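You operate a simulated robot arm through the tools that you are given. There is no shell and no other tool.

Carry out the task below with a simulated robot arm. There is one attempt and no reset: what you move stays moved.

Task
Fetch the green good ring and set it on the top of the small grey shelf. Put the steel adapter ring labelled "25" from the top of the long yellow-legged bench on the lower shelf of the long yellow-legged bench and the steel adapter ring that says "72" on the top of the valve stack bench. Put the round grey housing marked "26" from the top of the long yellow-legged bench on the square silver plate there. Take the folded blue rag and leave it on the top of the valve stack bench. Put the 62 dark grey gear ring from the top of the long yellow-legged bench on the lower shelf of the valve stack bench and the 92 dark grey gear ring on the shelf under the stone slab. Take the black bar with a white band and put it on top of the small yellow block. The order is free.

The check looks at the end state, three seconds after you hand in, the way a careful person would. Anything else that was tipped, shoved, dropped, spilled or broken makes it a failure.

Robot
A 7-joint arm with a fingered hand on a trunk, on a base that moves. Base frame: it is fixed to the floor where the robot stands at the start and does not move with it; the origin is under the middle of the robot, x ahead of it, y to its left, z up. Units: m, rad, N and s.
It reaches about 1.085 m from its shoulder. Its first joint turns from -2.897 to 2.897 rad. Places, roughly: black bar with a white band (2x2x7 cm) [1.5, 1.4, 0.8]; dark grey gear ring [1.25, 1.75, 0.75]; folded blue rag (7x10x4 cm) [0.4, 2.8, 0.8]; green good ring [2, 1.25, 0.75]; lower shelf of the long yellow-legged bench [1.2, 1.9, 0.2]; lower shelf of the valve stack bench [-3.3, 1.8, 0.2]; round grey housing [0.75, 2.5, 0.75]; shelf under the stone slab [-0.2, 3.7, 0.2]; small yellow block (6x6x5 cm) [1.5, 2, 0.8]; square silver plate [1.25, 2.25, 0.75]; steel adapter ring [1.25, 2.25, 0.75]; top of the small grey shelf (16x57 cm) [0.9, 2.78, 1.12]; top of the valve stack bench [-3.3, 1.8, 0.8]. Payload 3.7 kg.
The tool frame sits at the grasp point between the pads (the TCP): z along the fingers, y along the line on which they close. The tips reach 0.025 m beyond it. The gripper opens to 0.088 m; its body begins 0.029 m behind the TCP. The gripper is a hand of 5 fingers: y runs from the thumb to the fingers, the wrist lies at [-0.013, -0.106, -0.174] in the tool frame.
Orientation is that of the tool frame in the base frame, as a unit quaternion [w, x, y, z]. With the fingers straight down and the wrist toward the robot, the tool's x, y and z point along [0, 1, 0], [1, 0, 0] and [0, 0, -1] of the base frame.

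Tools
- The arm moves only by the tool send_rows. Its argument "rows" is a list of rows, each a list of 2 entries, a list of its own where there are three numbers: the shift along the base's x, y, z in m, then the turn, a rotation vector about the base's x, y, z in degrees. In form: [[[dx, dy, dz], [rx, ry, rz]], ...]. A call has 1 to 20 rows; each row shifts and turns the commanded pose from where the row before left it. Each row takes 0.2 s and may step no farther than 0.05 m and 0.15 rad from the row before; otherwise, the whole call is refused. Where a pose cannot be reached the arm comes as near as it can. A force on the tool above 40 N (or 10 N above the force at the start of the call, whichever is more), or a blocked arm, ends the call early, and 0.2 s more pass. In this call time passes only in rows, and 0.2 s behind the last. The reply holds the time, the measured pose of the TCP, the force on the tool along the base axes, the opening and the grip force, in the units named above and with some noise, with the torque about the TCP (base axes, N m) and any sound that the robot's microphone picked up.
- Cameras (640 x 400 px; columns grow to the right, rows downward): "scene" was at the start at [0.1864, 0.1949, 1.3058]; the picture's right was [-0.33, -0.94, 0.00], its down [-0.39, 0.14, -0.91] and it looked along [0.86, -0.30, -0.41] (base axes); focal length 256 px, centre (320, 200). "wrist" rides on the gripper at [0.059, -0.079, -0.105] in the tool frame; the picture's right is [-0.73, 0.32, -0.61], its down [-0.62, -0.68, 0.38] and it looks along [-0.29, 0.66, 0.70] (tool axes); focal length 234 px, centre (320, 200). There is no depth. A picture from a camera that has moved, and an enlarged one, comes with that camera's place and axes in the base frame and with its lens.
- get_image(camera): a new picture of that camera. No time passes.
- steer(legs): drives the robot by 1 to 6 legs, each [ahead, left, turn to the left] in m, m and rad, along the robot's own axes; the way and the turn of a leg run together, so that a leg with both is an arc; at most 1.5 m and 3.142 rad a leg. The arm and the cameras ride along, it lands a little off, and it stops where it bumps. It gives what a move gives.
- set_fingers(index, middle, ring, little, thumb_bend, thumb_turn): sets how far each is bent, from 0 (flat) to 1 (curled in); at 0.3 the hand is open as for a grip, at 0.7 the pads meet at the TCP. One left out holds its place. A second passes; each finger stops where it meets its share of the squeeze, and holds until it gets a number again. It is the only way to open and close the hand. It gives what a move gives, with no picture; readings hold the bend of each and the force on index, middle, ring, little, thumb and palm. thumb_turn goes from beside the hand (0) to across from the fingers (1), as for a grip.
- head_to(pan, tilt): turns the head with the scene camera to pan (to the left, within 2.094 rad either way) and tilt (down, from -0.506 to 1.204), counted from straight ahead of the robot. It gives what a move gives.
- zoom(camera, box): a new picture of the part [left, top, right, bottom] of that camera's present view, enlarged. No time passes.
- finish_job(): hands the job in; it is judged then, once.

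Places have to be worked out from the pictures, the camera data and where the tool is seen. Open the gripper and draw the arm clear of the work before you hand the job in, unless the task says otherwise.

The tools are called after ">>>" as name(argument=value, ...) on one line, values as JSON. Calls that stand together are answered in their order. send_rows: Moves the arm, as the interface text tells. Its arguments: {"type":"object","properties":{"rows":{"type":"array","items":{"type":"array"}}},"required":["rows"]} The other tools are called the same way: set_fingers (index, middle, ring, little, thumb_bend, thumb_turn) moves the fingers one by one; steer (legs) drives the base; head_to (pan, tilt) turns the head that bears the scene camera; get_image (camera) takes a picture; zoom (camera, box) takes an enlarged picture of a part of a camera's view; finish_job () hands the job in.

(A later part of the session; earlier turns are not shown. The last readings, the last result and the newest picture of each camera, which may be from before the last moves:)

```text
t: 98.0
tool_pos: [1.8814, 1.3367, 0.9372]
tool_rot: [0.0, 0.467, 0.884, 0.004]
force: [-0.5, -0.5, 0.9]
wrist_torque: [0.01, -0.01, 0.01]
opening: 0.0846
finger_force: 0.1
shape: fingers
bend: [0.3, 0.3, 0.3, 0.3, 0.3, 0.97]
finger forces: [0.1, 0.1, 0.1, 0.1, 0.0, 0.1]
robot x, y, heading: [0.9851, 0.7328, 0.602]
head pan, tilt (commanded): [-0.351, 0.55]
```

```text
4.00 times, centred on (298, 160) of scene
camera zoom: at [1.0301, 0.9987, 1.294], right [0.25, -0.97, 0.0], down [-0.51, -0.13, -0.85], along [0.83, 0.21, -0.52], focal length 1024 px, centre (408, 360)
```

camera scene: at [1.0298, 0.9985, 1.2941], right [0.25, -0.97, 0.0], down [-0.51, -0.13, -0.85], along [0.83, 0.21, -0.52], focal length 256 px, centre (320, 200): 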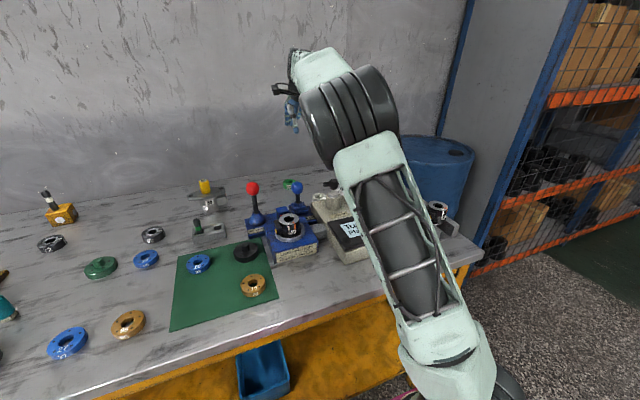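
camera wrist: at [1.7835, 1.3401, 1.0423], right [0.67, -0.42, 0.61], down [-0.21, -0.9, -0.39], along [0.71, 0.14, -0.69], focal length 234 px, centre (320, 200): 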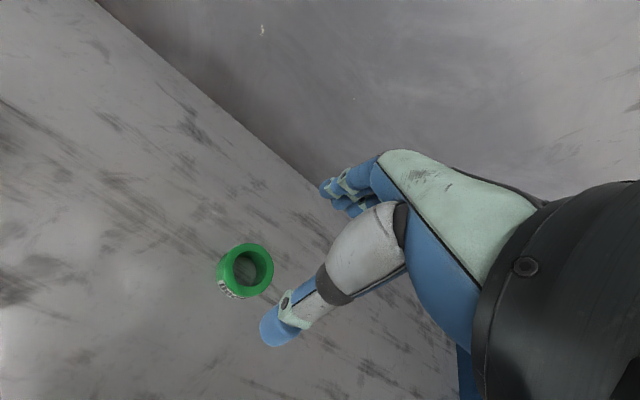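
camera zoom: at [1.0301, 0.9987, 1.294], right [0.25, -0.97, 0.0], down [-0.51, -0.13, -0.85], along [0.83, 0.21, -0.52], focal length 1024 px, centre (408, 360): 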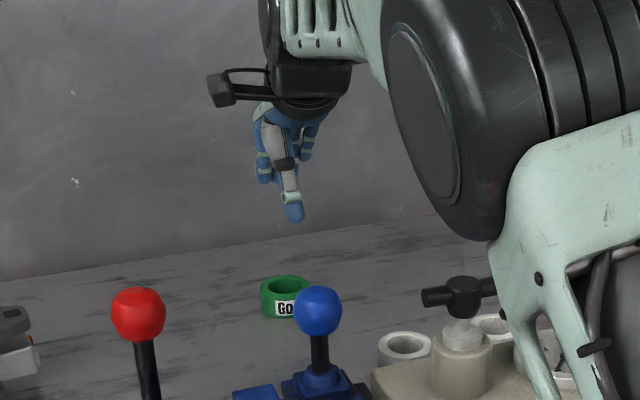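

Aligned within a few millimetres; forearm clears the lever and the T-handle. I correct slightly and descend to grasp height.

>>> send_rows(rows=[[[-0.0023, 0.0033, -0.03], [0, 0, 0]], [[0, 0, -0.03], [0, 0, 0]]])

>>> zoom(camera="scene", box=[250, 120, 410, 220])

>>> send_rows(rows=[[[0, 0, -0.03], [0, 0, 0]], [[0, 0, -0.016], [0, 0, 0]]])

>>> get_image(camera="wrist")

>>> zoom(camera="scene", box=[250, 120, 410, 220])

```text
t: 98.6
tool_pos: [1.8781, 1.3406, 0.8785]
tool_rot: [0.001, 0.465, 0.885, 0.003]
force: [-0.8, -0.2, 0.5]
wrist_torque: [-0.01, -0.01, 0.03]
opening: 0.0846
finger_force: 0.1
shape: fingers
bend: [0.3, 0.3, 0.3, 0.3, 0.3, 0.97]
finger forces: [0.0, 0.0, 0.0, 0.0, 0.0, 0.0]
robot x, y, heading: [0.9892, 0.7342, 0.599]
head pan, tilt (commanded): [-0.351, 0.55]
```

```text
4.00 times, centred on (330, 170) of scene
camera zoom: at [1.0301, 0.9987, 1.294], right [0.25, -0.97, 0.0], down [-0.51, -0.13, -0.85], along [0.83, 0.21, -0.52], focal length 1024 px, centre (280, 320)
```

zoom: 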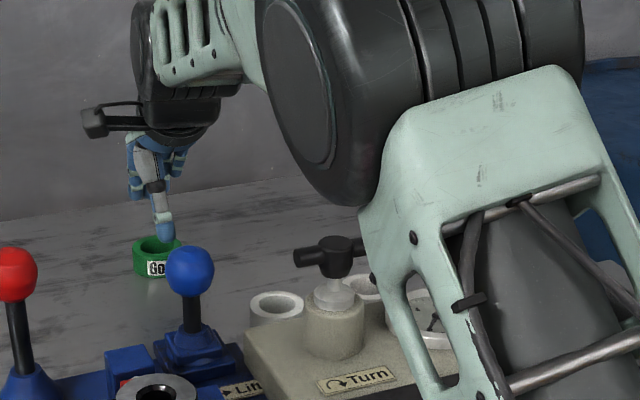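

```text
t: 99.2
tool_pos: [1.878, 1.3415, 0.8316]
tool_rot: [0.0, 0.466, 0.885, 0.004]
force: [-0.1, -0.5, 0.3]
wrist_torque: [-0.02, 0.0, 0.03]
opening: 0.0844
finger_force: 0.1
shape: fingers
bend: [0.3, 0.3, 0.3, 0.3, 0.3, 0.97]
finger forces: [0.0, 0.0, 0.0, 0.1, 0.0, 0.1]
robot x, y, heading: [0.9881, 0.736, 0.602]
head pan, tilt (commanded): [-0.351, 0.55]
```

```text
taken
camera wrist: at [1.7806, 1.3447, 0.9365], right [0.67, -0.42, 0.61], down [-0.21, -0.9, -0.39], along [0.71, 0.14, -0.69], focal length 234 px, centre (320, 200)
```

wrist: 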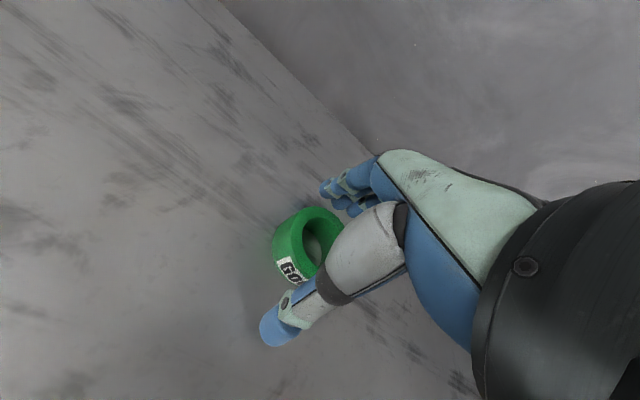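

```text
4.00 times, centred on (330, 170) of scene
camera zoom: at [1.0301, 0.9987, 1.294], right [0.25, -0.97, 0.0], down [-0.51, -0.13, -0.85], along [0.83, 0.21, -0.52], focal length 1024 px, centre (280, 320)
```

zoom: 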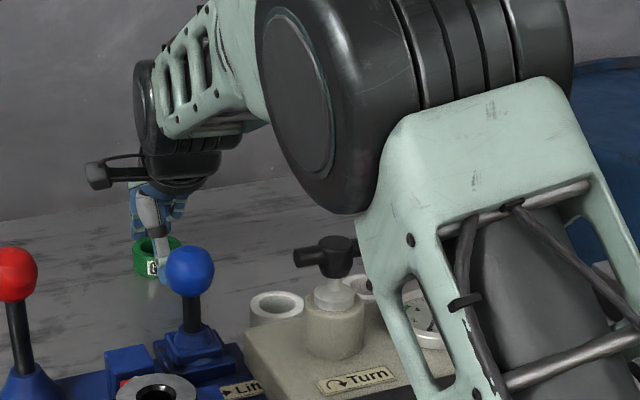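

The hand straddles the green ring with everything clear. I close index, middle and thumb on it.

>>> set_fingers(index=0.7, middle=0.7, thumb_bend=0.7)

>>> send_rows(rows=[[[0, 0, 0.03], [0, 0, 0]], [[0, 0, 0.045], [0, 0, 0]], [[0, 0, 0.045], [0, 0, 0]], [[0, 0, 0.045], [0, 0, 0]], [[0, 0, 0.045], [0, 0, 0]]])

>>> get_image(camera="wrist")

```text
t: 100.2
tool_pos: [1.878, 1.3419, 0.833]
tool_rot: [0.001, 0.466, 0.885, 0.004]
force: [0.8, 0.8, 0.6]
wrist_torque: [-0.02, -0.01, 0.0]
opening: 0.0368
finger_force: 13.3
shape: fingers
bend: [0.58, 0.6, 0.3, 0.3, 0.51, 0.96]
finger forces: [6.2, 7.2, 0.0, 0.0, 13.1, 0.0]
robot x, y, heading: [0.9855, 0.7343, 0.597]
head pan, tilt (commanded): [-0.351, 0.55]
```

```text
t: 101.4
tool_pos: [1.8788, 1.342, 1.0416]
tool_rot: [-0.001, 0.466, 0.885, 0.003]
force: [0.1, 0.3, -0.2]
wrist_torque: [0.01, -0.06, 0.04]
opening: 0.0363
finger_force: 13.5
shape: fingers
bend: [0.58, 0.6, 0.3, 0.3, 0.51, 0.96]
finger forces: [6.3, 6.9, 0.1, 0.1, 13.1, 0.0]
robot x, y, heading: [0.9912, 0.7339, 0.599]
head pan, tilt (commanded): [-0.351, 0.55]
```

```text
taken
camera wrist: at [1.7804, 1.3443, 1.1469], right [0.67, -0.42, 0.61], down [-0.21, -0.9, -0.39], along [0.71, 0.14, -0.69], focal length 234 px, centre (320, 200)
```

wrist: 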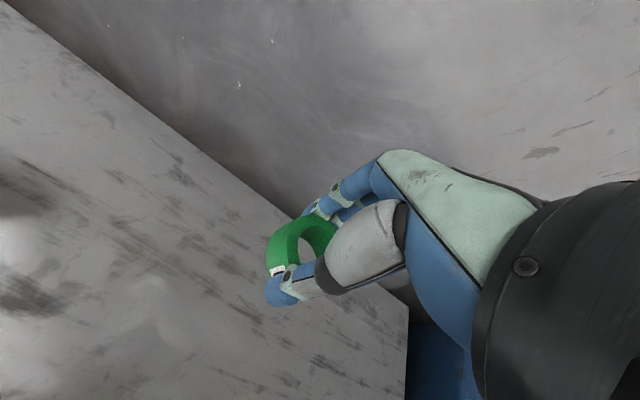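

Green ring is held. I retract it toward the robot and raise it, then back off, slide left along the bench and approach the small grey shelf.

>>> send_rows(rows=[[[-0.0371, -0.0254, 0.01], [0, 0, 0]], [[-0.0371, -0.0254, 0.01], [0, 0, 0]], [[-0.0371, -0.0254, 0.01], [0, 0, 0]], [[-0.0371, -0.0254, 0.01], [0, 0, 0]], [[-0.0371, -0.0254, 0.01], [0, 0, 0]], [[-0.0371, -0.0254, 0.01], [0, 0, 0]], [[-0.0371, -0.0254, 0.01], [0, 0, 0]], [[-0.0371, -0.0254, 0.01], [0, 0, 0]]])

>>> steer(legs=[[-0.35, 0.0, 0], [0, 0.85, 0], [0, 0.83, 0]])

>>> head_to(pan=0.0, tilt=0.4)

>>> get_image(camera="scene")

```text
t: 103.2
tool_pos: [1.5801, 1.1393, 1.1194]
tool_rot: [0.0, 0.467, 0.884, 0.002]
force: [0.6, 0.2, -0.4]
wrist_torque: [0.01, 0.04, 0.0]
opening: 0.0363
finger_force: 12.7
shape: fingers
bend: [0.58, 0.6, 0.3, 0.3, 0.51, 0.96]
finger forces: [6.3, 7.0, 0.0, 0.0, 13.1, 0.0]
robot x, y, heading: [0.9847, 0.7335, 0.601]
head pan, tilt (commanded): [-0.351, 0.55]
```

```text
t: 113.6
tool_pos: [0.3708, 2.3255, 1.119]
tool_rot: [0.001, 0.472, 0.881, 0.003]
force: [-0.1, 0.3, 0.7]
wrist_torque: [0.03, -0.04, 0.02]
opening: 0.0364
finger_force: 13.9
shape: fingers
bend: [0.58, 0.6, 0.3, 0.3, 0.51, 0.96]
finger forces: [6.3, 7.0, 0.0, 0.1, 13.1, 0.0]
robot x, y, heading: [-0.2287, 1.93, 0.586]
head pan, tilt (commanded): [-0.351, 0.55]
```

```text
t: 114.4
tool_pos: [0.3708, 2.325, 1.1211]
tool_rot: [0.001, 0.472, 0.882, 0.004]
force: [-0.7, 0.2, 0.8]
wrist_torque: [-0.04, 0.0, 0.02]
opening: 0.0364
finger_force: 12.9
shape: fingers
bend: [0.58, 0.6, 0.3, 0.3, 0.51, 0.96]
finger forces: [6.3, 7.0, 0.1, 0.1, 13.1, 0.0]
robot x, y, heading: [-0.224, 1.9294, 0.59]
head pan, tilt (commanded): [0.0, 0.4]
```

```text
taken
camera scene: at [-0.1925, 2.2232, 1.3077], right [0.55, -0.83, 0.0], down [-0.32, -0.21, -0.92], along [0.77, 0.51, -0.39], focal length 256 px, centre (320, 200)
```

scene: 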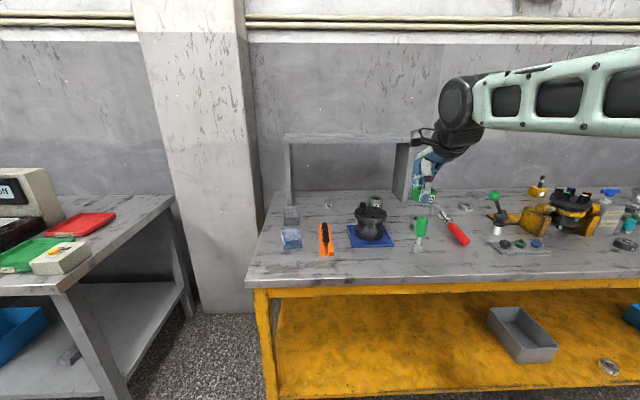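

The small grey shelf is directly ahead. I raise the hand to z ≈ 1.22 and drive forward 0.34 m.

>>> send_rows(rows=[[[0, 0, 0.04], [0, 0, 0]], [[0, 0, 0.04], [0, 0, 0]], [[0, 0, 0.03], [0, 0, 0]]])

>>> steer(legs=[[0.34, 0.0, 0]])

>>> get_image(camera="scene")

>>> get_image(camera="wrist")

```text
t: 115.2
tool_pos: [0.371, 2.3261, 1.2311]
tool_rot: [0.001, 0.473, 0.881, 0.003]
force: [0.5, -0.5, -0.3]
wrist_torque: [0.0, -0.01, 0.02]
opening: 0.0362
finger_force: 13.3
shape: fingers
bend: [0.58, 0.6, 0.3, 0.3, 0.51, 0.96]
finger forces: [6.4, 6.9, 0.0, 0.0, 13.1, 0.0]
robot x, y, heading: [-0.2327, 1.9284, 0.593]
head pan, tilt (commanded): [0.0, 0.4]
```

```text
t: 117.5
tool_pos: [0.6477, 2.5223, 1.2314]
tool_rot: [0.002, 0.468, 0.884, 0.004]
force: [-0.1, 0.0, 0.0]
wrist_torque: [-0.03, 0.01, 0.0]
opening: 0.0363
finger_force: 13.4
shape: fingers
bend: [0.58, 0.6, 0.3, 0.3, 0.51, 0.96]
finger forces: [6.2, 7.0, 0.1, 0.0, 13.1, 0.0]
robot x, y, heading: [0.0554, 2.1178, 0.598]
head pan, tilt (commanded): [0.0, 0.4]
```

```text
taken
camera scene: at [0.0869, 2.4132, 1.3077], right [0.56, -0.83, 0.0], down [-0.32, -0.22, -0.92], along [0.76, 0.52, -0.39], focal length 256 px, centre (320, 200)
```

scene: 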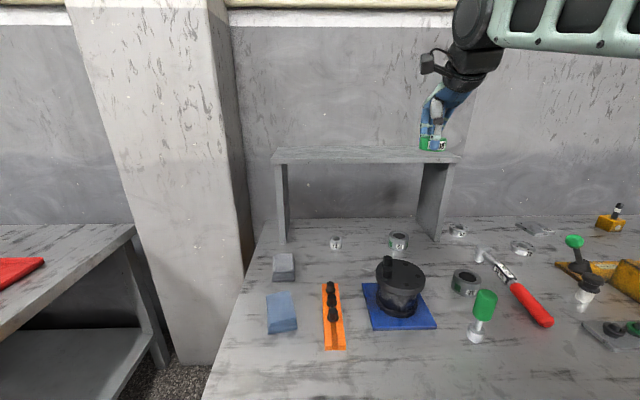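

```text
taken
camera wrist: at [0.5499, 2.5253, 1.3363], right [0.67, -0.42, 0.61], down [-0.21, -0.9, -0.39], along [0.71, 0.13, -0.69], focal length 234 px, centre (320, 200)
```

wrist: 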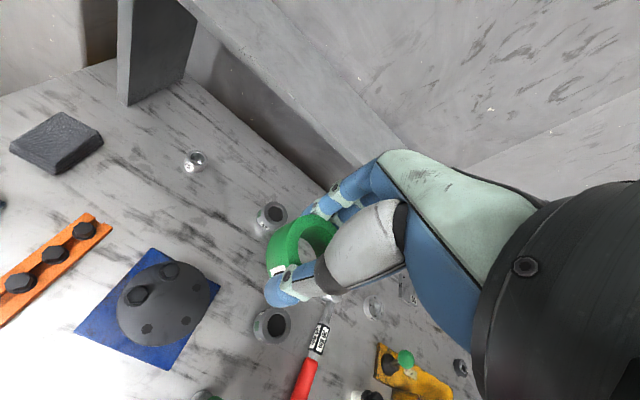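

I zoom on the shelf top to measure its height and edges precisely.

>>> zoom(camera="scene", box=[265, 130, 345, 180])

>>> zoom(camera="scene", box=[390, 110, 490, 180])

```text
8.00 times, centred on (305, 155) of scene
camera zoom: at [0.0869, 2.4132, 1.3077], right [0.56, -0.83, 0.0], down [-0.32, -0.22, -0.92], along [0.76, 0.52, -0.39], focal length 2049 px, centre (440, 560)
```

zoom: 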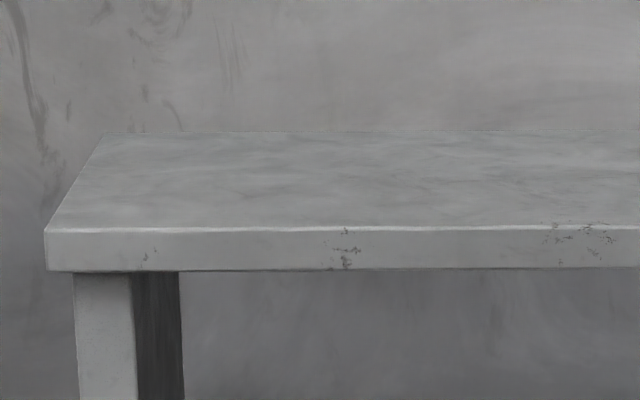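

```text
5.71 times, centred on (440, 145) of scene
camera zoom: at [0.0869, 2.4132, 1.3077], right [0.56, -0.83, 0.0], down [-0.32, -0.22, -0.92], along [0.76, 0.52, -0.39], focal length 1463 px, centre (-366, 514)
```

zoom: 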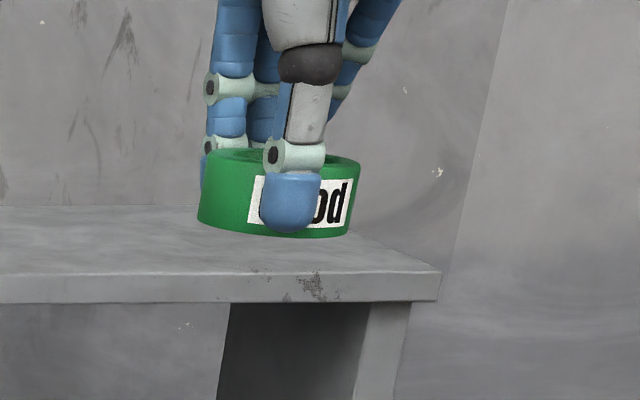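

Shelf top front edge is at z ≈ 1.12. I aim for the middle of its depth, at (0.912, 2.715), moving at z ≈ 1.20 so the ring clears the top by several centimetres.

>>> send_rows(rows=[[[0.0378, 0.0275, -0.008], [0, 0, 0]], [[0.0378, 0.0275, -0.008], [0, 0, 0]], [[0.0378, 0.0275, -0.008], [0, 0, 0]], [[0.0378, 0.0275, -0.008], [0, 0, 0]], [[0.0378, 0.0275, 0], [0, 0, 0]], [[0.0378, 0.0275, 0], [0, 0, 0]]])

>>> get_image(camera="wrist")

>>> zoom(camera="scene", box=[360, 80, 520, 180])

```text
t: 118.8
tool_pos: [0.872, 2.6857, 1.1998]
tool_rot: [0.001, 0.468, 0.884, 0.004]
force: [-0.7, -0.4, -0.1]
wrist_torque: [0.04, -0.03, 0.01]
opening: 0.0363
finger_force: 13.2
shape: fingers
bend: [0.58, 0.6, 0.3, 0.3, 0.51, 0.96]
finger forces: [6.3, 7.0, 0.0, 0.1, 13.2, 0.1]
robot x, y, heading: [0.0559, 2.1208, 0.601]
head pan, tilt (commanded): [0.0, 0.4]
```

```text
taken
camera wrist: at [0.7752, 2.6888, 1.3053], right [0.67, -0.42, 0.61], down [-0.21, -0.9, -0.39], along [0.71, 0.13, -0.69], focal length 234 px, centre (320, 200)
```

wrist: 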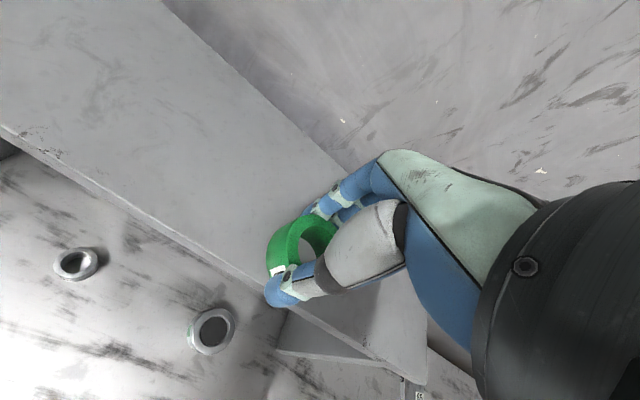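

```text
4.00 times, centred on (440, 130) of scene
camera zoom: at [0.0865, 2.4129, 1.3078], right [0.56, -0.83, 0.0], down [-0.32, -0.22, -0.92], along [0.76, 0.52, -0.39], focal length 1024 px, centre (-160, 480)
```

zoom: 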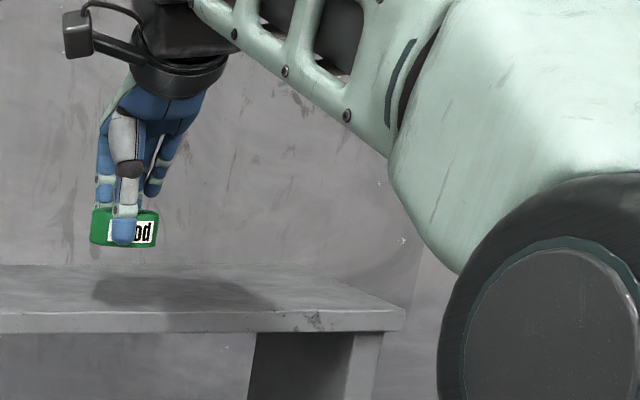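

Wrist view gives the shelf top's depth range q ≈ 0.535–0.72, so its centre matches the given place. I move 7 cm further to the centreline and lower near contact.

>>> send_rows(rows=[[[0.0283, 0.0205, 0], [0, 0, 0]], [[0.0283, 0.0205, 0], [0, 0, 0]], [[0, 0, -0.02], [0, 0, 0]], [[0, 0, -0.015], [0, 0, 0]]])

>>> zoom(camera="scene", box=[360, 110, 456, 170])

>>> get_image(camera="wrist")

```text
t: 119.8
tool_pos: [0.9228, 2.7219, 1.1557]
tool_rot: [0.001, 0.468, 0.884, 0.003]
force: [0.3, 1.5, -0.3]
wrist_torque: [0.01, 0.0, -0.01]
opening: 0.036
finger_force: 13.2
shape: fingers
bend: [0.58, 0.6, 0.3, 0.3, 0.51, 0.96]
finger forces: [6.3, 7.1, 0.0, 0.0, 12.9, 0.0]
out of reach, approached as far as the arm can: row 2
robot x, y, heading: [0.0546, 2.1154, 0.593]
head pan, tilt (commanded): [0.0, 0.4]
```

```text
6.67 times, centred on (408, 140) of scene
camera zoom: at [0.0869, 2.4133, 1.3077], right [0.56, -0.83, 0.0], down [-0.32, -0.22, -0.92], along [0.76, 0.52, -0.39], focal length 1707 px, centre (-267, 600)
```

zoom: 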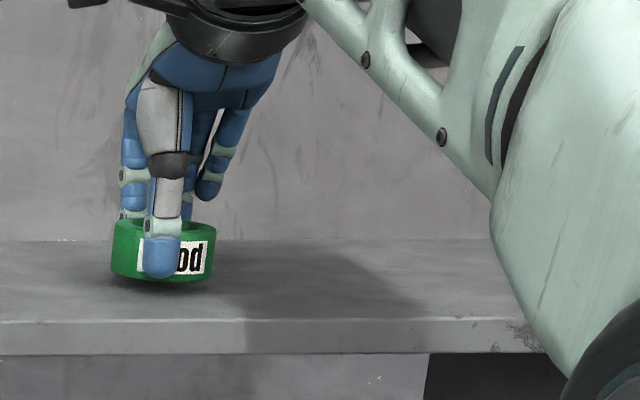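

```text
taken
camera wrist: at [0.8253, 2.7252, 1.2605], right [0.67, -0.42, 0.61], down [-0.21, -0.9, -0.39], along [0.71, 0.13, -0.69], focal length 234 px, centre (320, 200)
```

wrist: 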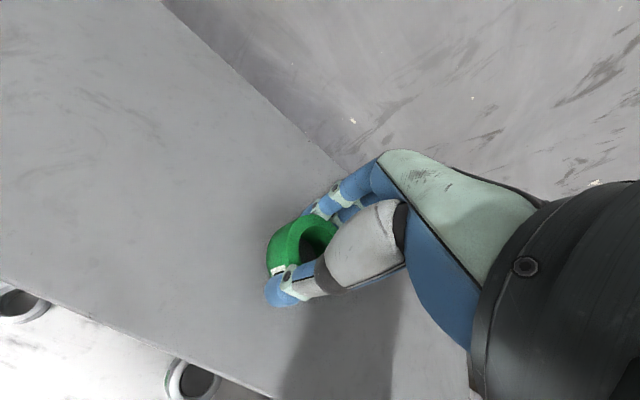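

Nearly touching. I step down 2 mm at a time.

>>> send_rows(rows=[[[0, 0, -0.002], [0, 0, 0]]])

>>> send_rows(rows=[[[0, 0, -0.002], [0, 0, 0]]])

>>> send_rows(rows=[[[0, 0, -0.002], [0, 0, 0]]])

```text
t: 120.2
tool_pos: [0.9236, 2.7212, 1.1545]
tool_rot: [0.001, 0.468, 0.884, 0.004]
force: [-0.4, -0.3, -0.7]
wrist_torque: [0.01, -0.02, -0.02]
opening: 0.036
finger_force: 13.3
shape: fingers
bend: [0.58, 0.6, 0.3, 0.3, 0.51, 0.96]
finger forces: [6.3, 7.0, 0.1, 0.1, 12.9, 0.1]
robot x, y, heading: [0.0544, 2.118, 0.594]
head pan, tilt (commanded): [0.0, 0.4]
```

```text
t: 120.7
tool_pos: [0.9236, 2.7221, 1.1522]
tool_rot: [0.001, 0.468, 0.884, 0.004]
force: [0.4, 0.0, 0.7]
wrist_torque: [-0.02, 0.0, 0.01]
opening: 0.0358
finger_force: 13.3
shape: fingers
bend: [0.58, 0.6, 0.3, 0.3, 0.51, 0.96]
finger forces: [6.4, 7.0, 0.0, 0.0, 12.8, 0.1]
robot x, y, heading: [0.0553, 2.1173, 0.596]
head pan, tilt (commanded): [0.0, 0.4]
```

```text
t: 121.0
tool_pos: [0.9235, 2.7228, 1.1513]
tool_rot: [0.001, 0.468, 0.884, 0.003]
force: [-0.2, -0.2, -0.1]
wrist_torque: [0.02, 0.0, -0.01]
opening: 0.0361
finger_force: 13.0
shape: fingers
bend: [0.58, 0.6, 0.3, 0.3, 0.51, 0.96]
finger forces: [6.3, 7.0, 0.0, 0.0, 12.9, 0.0]
robot x, y, heading: [0.0599, 2.1144, 0.59]
head pan, tilt (commanded): [0.0, 0.4]
```

Not touching yet; I continue in 2 mm steps.

>>> send_rows(rows=[[[0, 0, -0.002], [0, 0, 0]]])

>>> send_rows(rows=[[[0, 0, -0.002], [0, 0, 0]]])

>>> send_rows(rows=[[[0, 0, -0.002], [0, 0, 0]]])

>>> zoom(camera="scene", box=[370, 135, 418, 165])

```text
t: 121.5
tool_pos: [0.9234, 2.7225, 1.1511]
tool_rot: [0.0, 0.468, 0.884, 0.003]
force: [0.3, 0.6, 1.6]
wrist_torque: [0.0, -0.05, 0.01]
opening: 0.0358
finger_force: 13.3
shape: fingers
bend: [0.58, 0.6, 0.3, 0.3, 0.51, 0.96]
finger forces: [6.5, 7.3, 0.0, 0.1, 13.1, 0.0]
robot x, y, heading: [0.0537, 2.1137, 0.596]
head pan, tilt (commanded): [0.0, 0.4]
```

```text
t: 121.8
tool_pos: [0.9235, 2.7217, 1.1492]
tool_rot: [0.001, 0.468, 0.883, 0.005]
force: [0.1, 0.9, 8.2]
wrist_torque: [0.05, -0.17, 0.04]
opening: 0.036
finger_force: 14.2
shape: fingers
bend: [0.58, 0.6, 0.3, 0.3, 0.51, 0.96]
finger forces: [6.9, 8.5, 0.1, 0.0, 14.1, 0.0]
robot x, y, heading: [0.0594, 2.1178, 0.605]
head pan, tilt (commanded): [0.0, 0.4]
```

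```text
t: 122.2
tool_pos: [0.923, 2.7216, 1.147]
tool_rot: [0.002, 0.468, 0.884, 0.006]
force: [4.1, 2.3, 22.6]
wrist_torque: [0.05, -0.21, 0.03]
opening: 0.0355
finger_force: 17.2
shape: fingers
bend: [0.58, 0.59, 0.3, 0.3, 0.51, 0.96]
finger forces: [8.3, 12.5, 0.0, 0.1, 14.7, 0.0]
robot x, y, heading: [0.0579, 2.1169, 0.598]
head pan, tilt (commanded): [0.0, 0.4]
```

```text
13.33 times, centred on (394, 150) of scene
camera zoom: at [0.0864, 2.4128, 1.3079], right [0.56, -0.83, 0.0], down [-0.32, -0.22, -0.92], along [0.76, 0.52, -0.39], focal length 3414 px, centre (-667, 867)
```

zoom: 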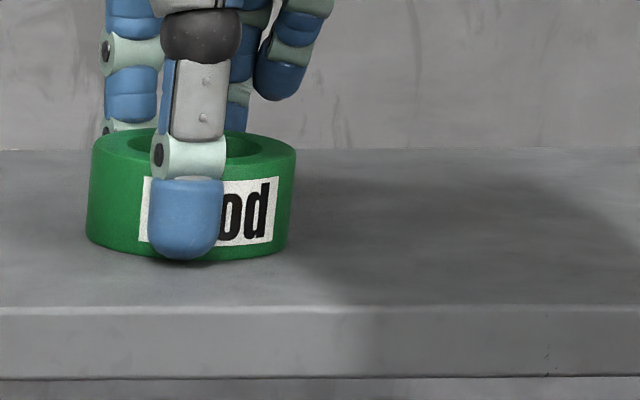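

Contact made. I ease up 3 mm and release the ring.

>>> send_rows(rows=[[[0, 0, 0.003], [0, 0, 0]]])

>>> set_fingers(index=0.3, middle=0.3, thumb_bend=0.3)

>>> send_rows(rows=[[[0, 0, 0.03], [0, 0, 0]], [[0, 0, 0.04], [0, 0, 0]], [[-0.01, -0.007, 0.03], [0, 0, 0]], [[-0.035, -0.025, 0.015], [0, 0, 0]], [[-0.035, -0.025, 0], [0, 0, 0]], [[-0.035, -0.025, 0], [0, 0, 0]]])

>>> get_image(camera="scene")

>>> get_image(camera="wrist")

```text
t: 122.7
tool_pos: [0.9232, 2.7223, 1.1475]
tool_rot: [0.001, 0.468, 0.884, 0.003]
force: [0.7, 0.1, 13.8]
wrist_torque: [0.02, -0.07, 0.0]
opening: 0.0356
finger_force: 15.4
shape: fingers
bend: [0.59, 0.6, 0.3, 0.3, 0.51, 0.96]
finger forces: [6.9, 8.5, 0.1, 0.1, 15.2, 0.0]
robot x, y, heading: [0.0555, 2.1192, 0.599]
head pan, tilt (commanded): [0.0, 0.4]
```

```text
t: 123.7
tool_pos: [0.9226, 2.7212, 1.1469]
tool_rot: [0.0, 0.468, 0.884, 0.003]
force: [0.8, -0.4, 0.2]
wrist_torque: [0.02, -0.01, 0.03]
opening: 0.0843
finger_force: 0.1
shape: fingers
bend: [0.3, 0.3, 0.3, 0.3, 0.3, 0.97]
finger forces: [0.1, 0.1, 0.0, 0.0, 0.0, 0.1]
robot x, y, heading: [0.0543, 2.1189, 0.599]
head pan, tilt (commanded): [0.0, 0.4]
```

```text
t: 125.0
tool_pos: [0.7927, 2.6285, 1.2471]
tool_rot: [-0.001, 0.467, 0.884, 0.003]
force: [0.6, 0.2, -0.6]
wrist_torque: [0.01, 0.01, 0.01]
opening: 0.0845
finger_force: 0.0
shape: fingers
bend: [0.3, 0.3, 0.3, 0.3, 0.3, 0.97]
finger forces: [0.0, 0.1, 0.0, 0.0, 0.1, 0.0]
out of reach, approached as far as the arm can: row 2, 3
robot x, y, heading: [0.0543, 2.1201, 0.599]
head pan, tilt (commanded): [0.0, 0.4]
```

```text
taken
camera scene: at [0.0873, 2.4136, 1.3077], right [0.56, -0.83, 0.0], down [-0.32, -0.22, -0.92], along [0.76, 0.52, -0.39], focal length 256 px, centre (320, 200)
```

scene: 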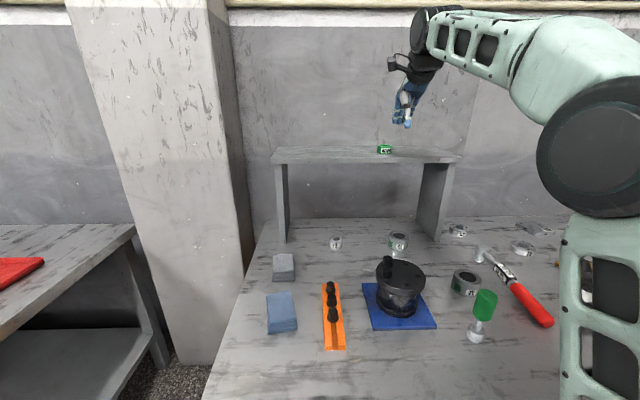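

```text
taken
camera wrist: at [0.6949, 2.6326, 1.3515], right [0.67, -0.42, 0.61], down [-0.21, -0.9, -0.39], along [0.71, 0.13, -0.69], focal length 234 px, centre (320, 200)
```

wrist: 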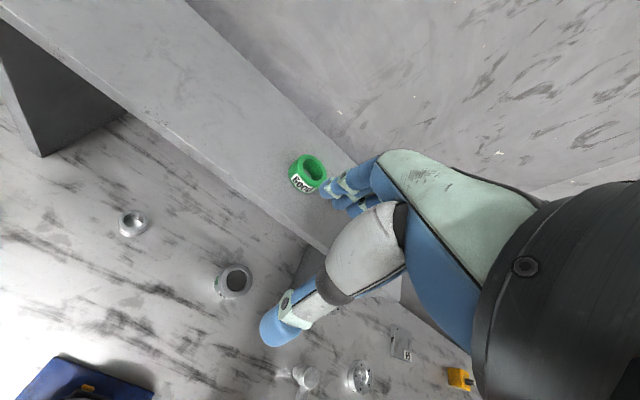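

The green ring stands on the small shelf. Next is the housing "26"; I look closely at it from here.

>>> zoom(camera="scene", box=[420, 250, 516, 310])

>>> zoom(camera="scene", box=[320, 215, 480, 275])

```text
6.67 times, centred on (468, 280) of scene
camera zoom: at [0.0873, 2.4136, 1.3077], right [0.56, -0.83, 0.0], down [-0.32, -0.22, -0.92], along [0.76, 0.52, -0.39], focal length 1707 px, centre (-667, -333)
```

zoom: 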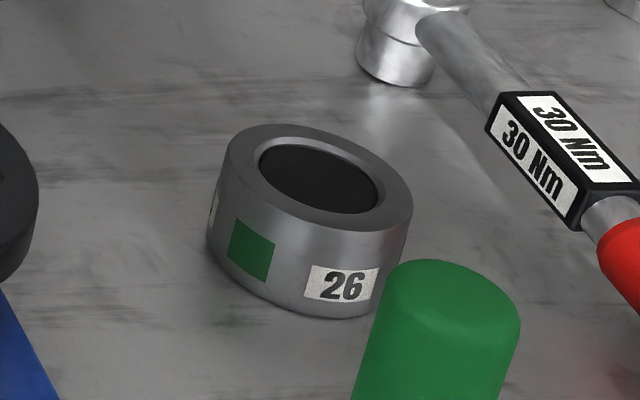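

```text
4.00 times, centred on (400, 245) of scene
camera zoom: at [0.0873, 2.4136, 1.3077], right [0.56, -0.83, 0.0], down [-0.32, -0.22, -0.92], along [0.76, 0.52, -0.39], focal length 1024 px, centre (0, 20)
```

zoom: 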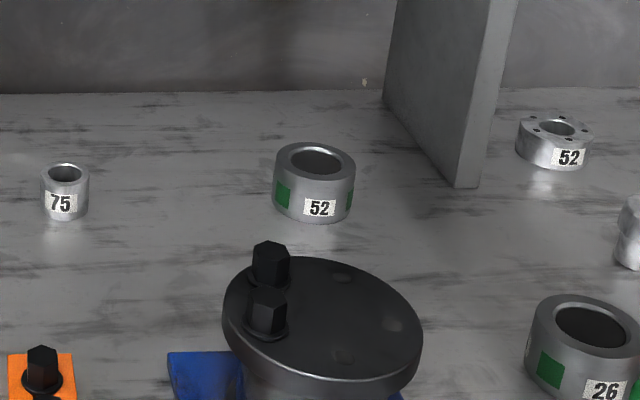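

Housing "26": centre ≈ (0.7745, 2.3975), ~69 mm wide, top ≈ 0.842; the decoy 52 stays put. I open the hand wider and move above it.

>>> set_fingers(index=0.2, middle=0.2, ring=0.2, little=0.2, thumb_bend=0.2)

>>> send_rows(rows=[[[-0.0033, -0.0467, 0], [0, 0, 0]], [[-0.0033, -0.0467, 0], [0, 0, 0]], [[-0.0033, -0.0467, 0], [0, 0, 0]], [[-0.0033, -0.0467, 0], [0, 0, 0]], [[-0.0033, -0.0467, 0], [0, 0, 0]], [[0, 0, -0.048], [0, 0, 0]], [[0, 0, -0.048], [0, 0, 0]], [[0, 0, -0.048], [0, 0, 0]], [[0, 0, -0.048], [0, 0, 0]], [[0, 0, -0.048], [0, 0, 0]], [[0, 0, -0.03], [0, 0, 0]]])

>>> get_image(camera="wrist")

>>> get_image(camera="scene")

```text
t: 126.0
tool_pos: [0.7917, 2.6296, 1.2483]
tool_rot: [0.001, 0.468, 0.884, 0.004]
force: [-0.1, -0.9, 0.4]
wrist_torque: [0.0, -0.01, 0.01]
opening: 0.1033
finger_force: 0.1
shape: fingers
bend: [0.2, 0.2, 0.2, 0.2, 0.2, 0.97]
finger forces: [0.1, 0.0, 0.1, 0.0, 0.0, 0.0]
robot x, y, heading: [0.0537, 2.1202, 0.597]
head pan, tilt (commanded): [0.0, 0.4]
```

```text
t: 128.4
tool_pos: [0.7754, 2.3941, 0.9745]
tool_rot: [0.001, 0.468, 0.884, 0.004]
force: [0.8, 0.6, 0.9]
wrist_torque: [0.0, -0.02, 0.01]
opening: 0.1034
finger_force: 0.0
shape: fingers
bend: [0.2, 0.2, 0.2, 0.2, 0.2, 0.97]
finger forces: [0.0, 0.0, 0.0, 0.0, 0.0, 0.1]
robot x, y, heading: [0.0561, 2.1212, 0.597]
head pan, tilt (commanded): [0.0, 0.4]
```

```text
taken
camera wrist: at [0.678, 2.3975, 1.0802], right [0.67, -0.42, 0.61], down [-0.21, -0.9, -0.39], along [0.71, 0.13, -0.69], focal length 234 px, centre (320, 200)
```

wrist: 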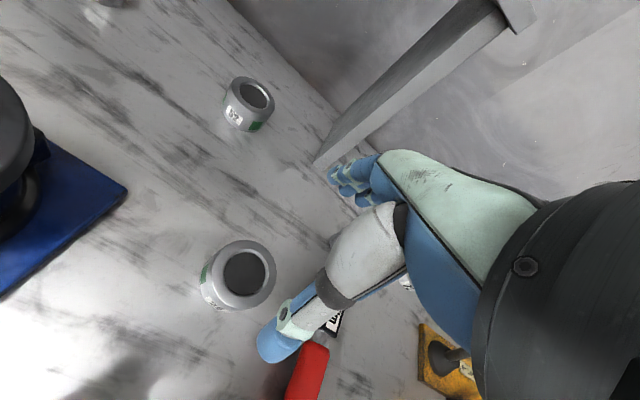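

```text
taken
camera scene: at [0.0868, 2.4131, 1.3077], right [0.56, -0.83, 0.0], down [-0.32, -0.22, -0.92], along [0.76, 0.52, -0.39], focal length 256 px, centre (320, 200)
```

scene: 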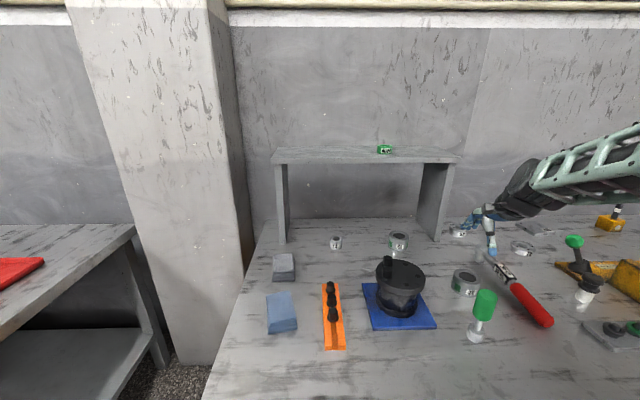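

The housing sits right where predicted under the hand. I zoom to refine its centre before descending.

>>> zoom(camera="wrist", box=[180, 220, 300, 320])

```text
4.00 times, centred on (240, 270) of wrist
camera zoom: at [0.678, 2.3975, 1.0802], right [0.67, -0.42, 0.61], down [-0.21, -0.9, -0.39], along [0.71, 0.13, -0.69], focal length 937 px, centre (640, -80)
```

zoom: 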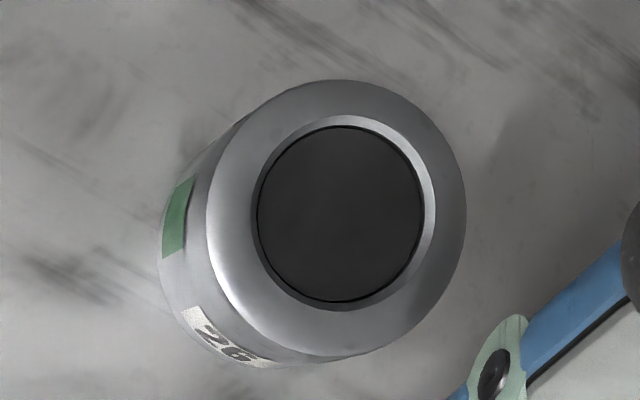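

Housing centre (0.777, 2.3935), 67 mm wide. I descend around it to z ≈ 0.838.

>>> send_rows(rows=[[[0.0031, -0.0031, -0.035], [0, 0, 0]], [[0, 0, -0.04], [0, 0, 0]], [[0, 0, -0.04], [0, 0, 0]], [[0, 0, -0.021], [0, 0, 0]]])

>>> get_image(camera="wrist")

>>> zoom(camera="scene", box=[420, 220, 548, 320])

```text
t: 129.4
tool_pos: [0.7819, 2.3907, 0.8392]
tool_rot: [0.001, 0.469, 0.883, 0.003]
force: [-0.3, 0.6, 0.1]
wrist_torque: [0.01, 0.01, 0.0]
opening: 0.1035
finger_force: 0.0
shape: fingers
bend: [0.2, 0.2, 0.2, 0.2, 0.2, 0.97]
finger forces: [0.0, 0.0, 0.0, 0.1, 0.1, 0.1]
robot x, y, heading: [0.0548, 2.1176, 0.592]
head pan, tilt (commanded): [0.0, 0.4]
```

```text
taken
camera wrist: at [0.6827, 2.3935, 0.9443], right [0.67, -0.42, 0.61], down [-0.21, -0.9, -0.39], along [0.71, 0.13, -0.69], focal length 234 px, centre (320, 200)
```

wrist: 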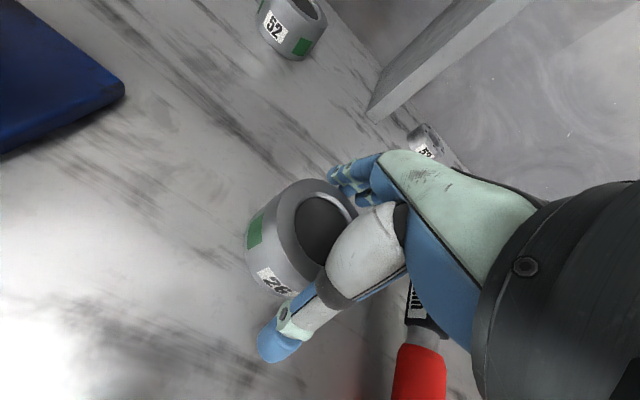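

```text
4.00 times, centred on (484, 270) of scene
camera zoom: at [0.0868, 2.4132, 1.3077], right [0.56, -0.83, 0.0], down [-0.32, -0.22, -0.92], along [0.76, 0.52, -0.39], focal length 1024 px, centre (-336, -80)
```

zoom: 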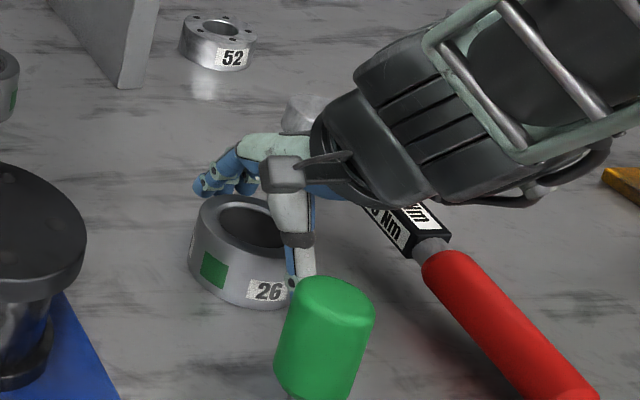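

Hand straddles the housing, clear of the green tool and wrench. I close index, middle and thumb.

>>> set_fingers(index=0.7, middle=0.7, thumb_bend=0.7)

>>> send_rows(rows=[[[0, 0, 0.02], [0, 0, 0]], [[0, 0, 0.04], [0, 0, 0]]])

>>> get_image(camera="wrist")

>>> zoom(camera="scene", box=[420, 200, 548, 300])

```text
t: 130.4
tool_pos: [0.78, 2.3906, 0.8396]
tool_rot: [0.002, 0.468, 0.884, 0.004]
force: [-1.9, -1.7, 3.0]
wrist_torque: [0.06, -0.12, -0.01]
opening: 0.0632
finger_force: 23.6
shape: fingers
bend: [0.29, 0.47, 0.2, 0.2, 0.53, 0.96]
finger forces: [13.8, 8.3, 0.0, 0.0, 25.3, 0.0]
robot x, y, heading: [0.0547, 2.1196, 0.596]
head pan, tilt (commanded): [0.0, 0.4]
```

```text
t: 131.1
tool_pos: [0.7818, 2.3903, 0.9014]
tool_rot: [0.001, 0.468, 0.884, 0.003]
force: [-0.3, 0.0, -3.3]
wrist_torque: [-0.05, -0.01, -0.02]
opening: 0.0629
finger_force: 22.8
shape: fingers
bend: [0.29, 0.47, 0.2, 0.2, 0.53, 0.96]
finger forces: [14.0, 7.9, 0.1, 0.1, 23.4, 0.0]
robot x, y, heading: [0.0522, 2.1177, 0.599]
head pan, tilt (commanded): [0.0, 0.4]
```

```text
taken
camera wrist: at [0.6834, 2.393, 1.0057], right [0.67, -0.42, 0.61], down [-0.21, -0.9, -0.39], along [0.71, 0.13, -0.69], focal length 234 px, centre (320, 200)
```

wrist: 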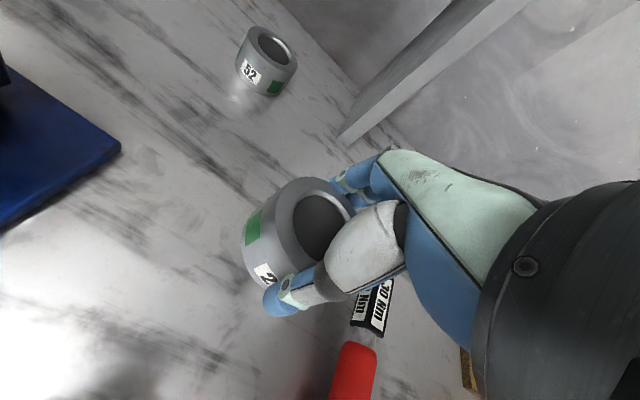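

```text
4.00 times, centred on (484, 250) of scene
camera zoom: at [0.0872, 2.4133, 1.3077], right [0.56, -0.83, 0.0], down [-0.32, -0.22, -0.92], along [0.76, 0.52, -0.39], focal length 1024 px, centre (-336, 0)
```

zoom: 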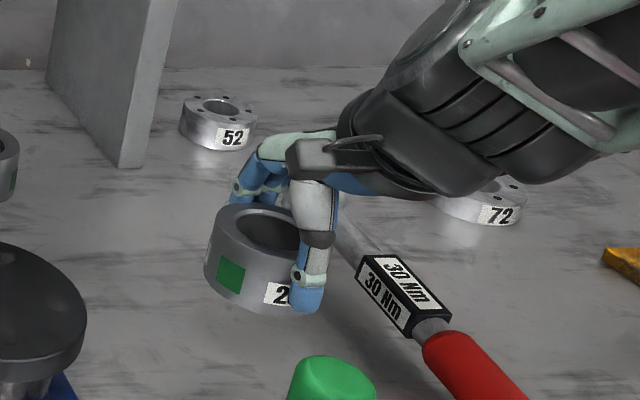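

Housing held (weight ~3 N). I raise it to 1.1 m and slide the base right 0.6 m toward the silver plate at ≈ (1.309, 2.21).

>>> send_rows(rows=[[[0, 0, 0.045], [0, 0, 0]], [[0, 0, 0.045], [0, 0, 0]], [[0, 0, 0.045], [0, 0, 0]], [[0, 0, 0.045], [0, 0, 0]], [[0, 0, 0.03], [0, 0, 0]]])

>>> steer(legs=[[0.0, -0.6, 0]])

>>> head_to(pan=-0.2, tilt=0.45)

>>> get_image(camera="scene")

>>> get_image(camera="wrist")

```text
t: 132.2
tool_pos: [0.7812, 2.3913, 1.1107]
tool_rot: [0.001, 0.468, 0.884, 0.004]
force: [-0.1, 0.7, -3.0]
wrist_torque: [0.0, -0.01, 0.02]
opening: 0.0626
finger_force: 22.6
shape: fingers
bend: [0.29, 0.47, 0.2, 0.2, 0.53, 0.96]
finger forces: [13.9, 7.8, 0.1, 0.0, 23.2, 0.0]
robot x, y, heading: [0.0495, 2.1182, 0.598]
head pan, tilt (commanded): [0.0, 0.4]
```

```text
t: 135.6
tool_pos: [1.1175, 1.8951, 1.1087]
tool_rot: [0.001, 0.468, 0.884, 0.004]
force: [-0.5, -0.4, -3.7]
wrist_torque: [-0.05, -0.01, 0.02]
opening: 0.0625
finger_force: 22.2
shape: fingers
bend: [0.29, 0.47, 0.2, 0.2, 0.53, 0.96]
finger forces: [14.0, 7.6, 0.0, 0.0, 23.1, 0.0]
robot x, y, heading: [0.395, 1.6224, 0.598]
head pan, tilt (commanded): [0.0, 0.4]
```

```text
t: 136.4
tool_pos: [1.1173, 1.8948, 1.1084]
tool_rot: [0.001, 0.468, 0.884, 0.004]
force: [-0.4, -0.1, -3.1]
wrist_torque: [0.0, -0.04, -0.01]
opening: 0.0629
finger_force: 22.4
shape: fingers
bend: [0.29, 0.47, 0.2, 0.2, 0.53, 0.96]
finger forces: [14.0, 7.6, 0.1, 0.1, 23.1, 0.0]
robot x, y, heading: [0.3934, 1.6224, 0.592]
head pan, tilt (commanded): [-0.201, 0.45]
```

```text
taken
camera scene: at [0.4325, 1.9, 1.3031], right [0.39, -0.92, 0.0], down [-0.4, -0.17, -0.9], along [0.83, 0.35, -0.44], focal length 256 px, centre (320, 200)
```

scene: 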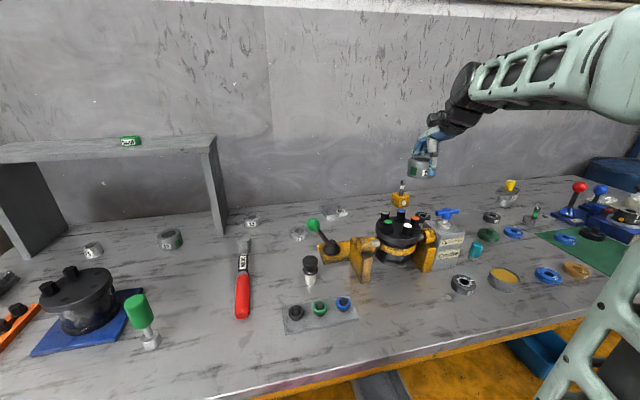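

```text
taken
camera wrist: at [1.0196, 1.8985, 1.2141], right [0.67, -0.42, 0.61], down [-0.21, -0.9, -0.39], along [0.71, 0.13, -0.69], focal length 234 px, centre (320, 200)
```

wrist: 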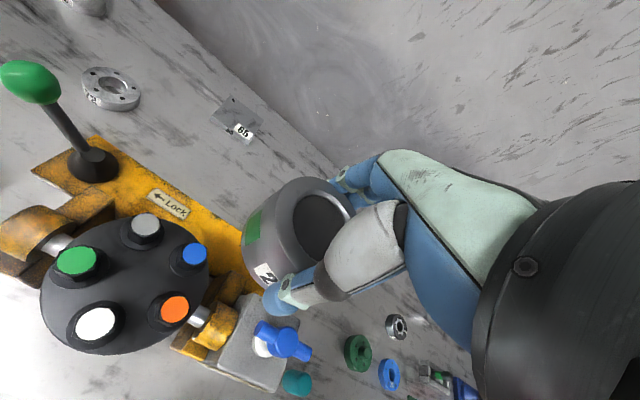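

I zoom on the silver plate from both cameras to fix its centre.

>>> zoom(camera="scene", box=[300, 190, 372, 235])

>>> zoom(camera="wrist", box=[195, 85, 275, 155])

```text
8.89 times, centred on (336, 212) of scene
camera zoom: at [0.4325, 1.9, 1.3031], right [0.39, -0.92, 0.0], down [-0.4, -0.17, -0.9], along [0.83, 0.35, -0.44], focal length 2276 px, centre (178, 89)
```

zoom: 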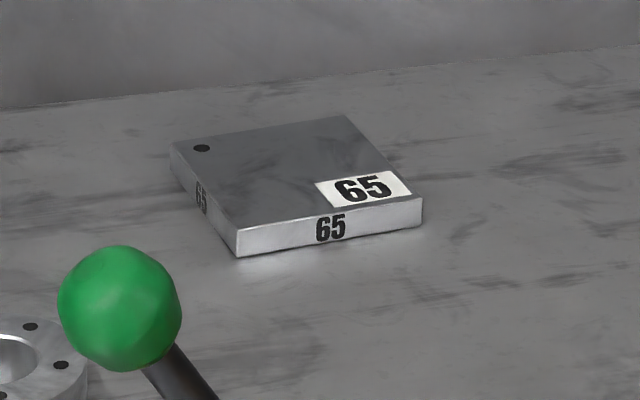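

```text
5.71 times, centred on (235, 120) of wrist
camera zoom: at [1.0196, 1.8985, 1.2141], right [0.67, -0.42, 0.61], down [-0.21, -0.9, -0.39], along [0.71, 0.13, -0.69], focal length 1338 px, centre (806, 657)
```

zoom: 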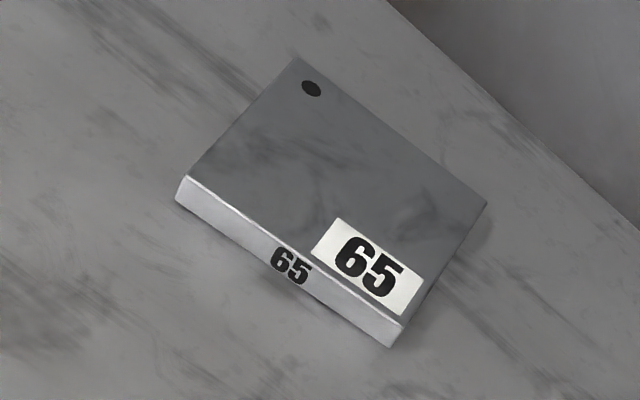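

Plate centre ≈ (1.306, 2.209), 9 cm square, top z ≈ 0.814. I check how the housing sits in the hand.

>>> zoom(camera="wrist", box=[220, 160, 380, 320])

>>> zoom(camera="scene", box=[395, 120, 459, 184])

```text
2.50 times, centred on (300, 240) of wrist
camera zoom: at [1.0196, 1.8985, 1.2141], right [0.67, -0.42, 0.61], down [-0.21, -0.9, -0.39], along [0.71, 0.13, -0.69], focal length 585 px, centre (370, 100)
```

zoom: 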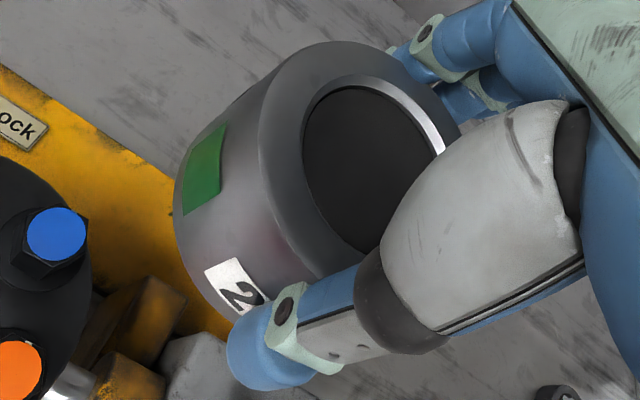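

```text
6.25 times, centred on (427, 152) of scene
camera zoom: at [0.4325, 1.9, 1.3031], right [0.39, -0.92, 0.0], down [-0.4, -0.17, -0.9], along [0.83, 0.35, -0.44], focal length 1600 px, centre (-349, 500)
```

zoom: 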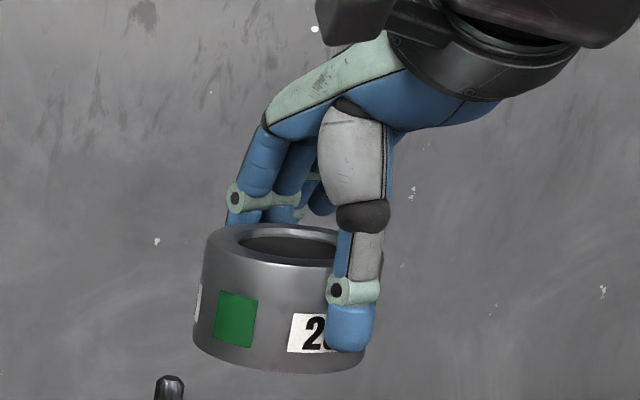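

Housing sits at about +10 mm in tool x, level. I move it over the plate centre and lower to just above.

>>> send_rows(rows=[[[0.0241, 0.0381, -0.005], [0, 0, 0]], [[0.0241, 0.0381, -0.005], [0, 0, 0]], [[0.0241, 0.0381, -0.005], [0, 0, 0]], [[0.0241, 0.0381, -0.005], [0, 0, 0]], [[0.0241, 0.0381, -0.005], [0, 0, 0]], [[0.0241, 0.0381, -0.005], [0, 0, 0]], [[0.0241, 0.0381, -0.005], [0, 0, 0]], [[0.0241, 0.0381, -0.005], [0, 0, 0]], [[0, 0, -0.045], [0, 0, 0]], [[0, 0, -0.045], [0, 0, 0]], [[0, 0, -0.045], [0, 0, 0]]])

>>> zoom(camera="scene", box=[296, 170, 392, 230])

>>> get_image(camera="wrist")

```text
t: 138.8
tool_pos: [1.3101, 2.1995, 0.9331]
tool_rot: [0.001, 0.467, 0.884, 0.003]
force: [0.5, -1.2, -2.8]
wrist_torque: [-0.02, -0.03, 0.01]
opening: 0.0628
finger_force: 21.3
shape: fingers
bend: [0.29, 0.47, 0.2, 0.2, 0.53, 0.96]
finger forces: [14.1, 6.3, 0.0, 0.0, 22.3, 0.1]
robot x, y, heading: [0.397, 1.6226, 0.595]
head pan, tilt (commanded): [-0.201, 0.45]
```

```text
6.67 times, centred on (344, 200) of scene
camera zoom: at [0.4323, 1.8999, 1.3031], right [0.39, -0.92, 0.0], down [-0.4, -0.17, -0.9], along [0.83, 0.35, -0.44], focal length 1707 px, centre (160, 200)
```

zoom: 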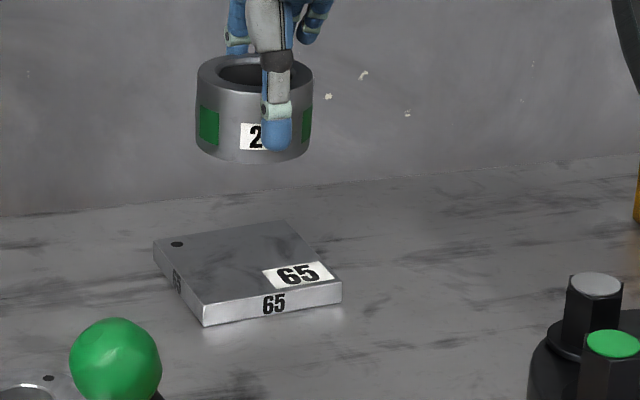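

```text
taken
camera wrist: at [1.2129, 2.202, 1.0378], right [0.67, -0.42, 0.61], down [-0.21, -0.9, -0.39], along [0.71, 0.14, -0.69], focal length 234 px, centre (320, 200)
```

wrist: 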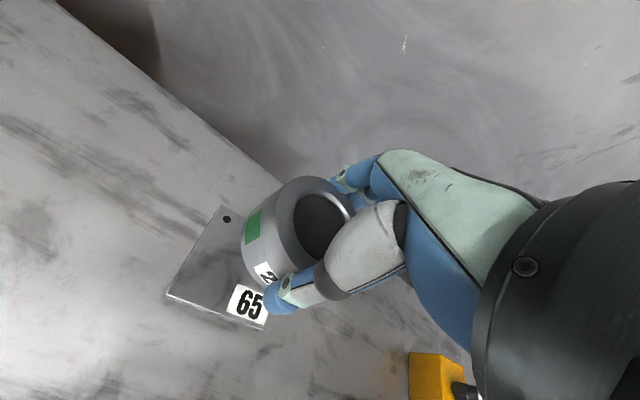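

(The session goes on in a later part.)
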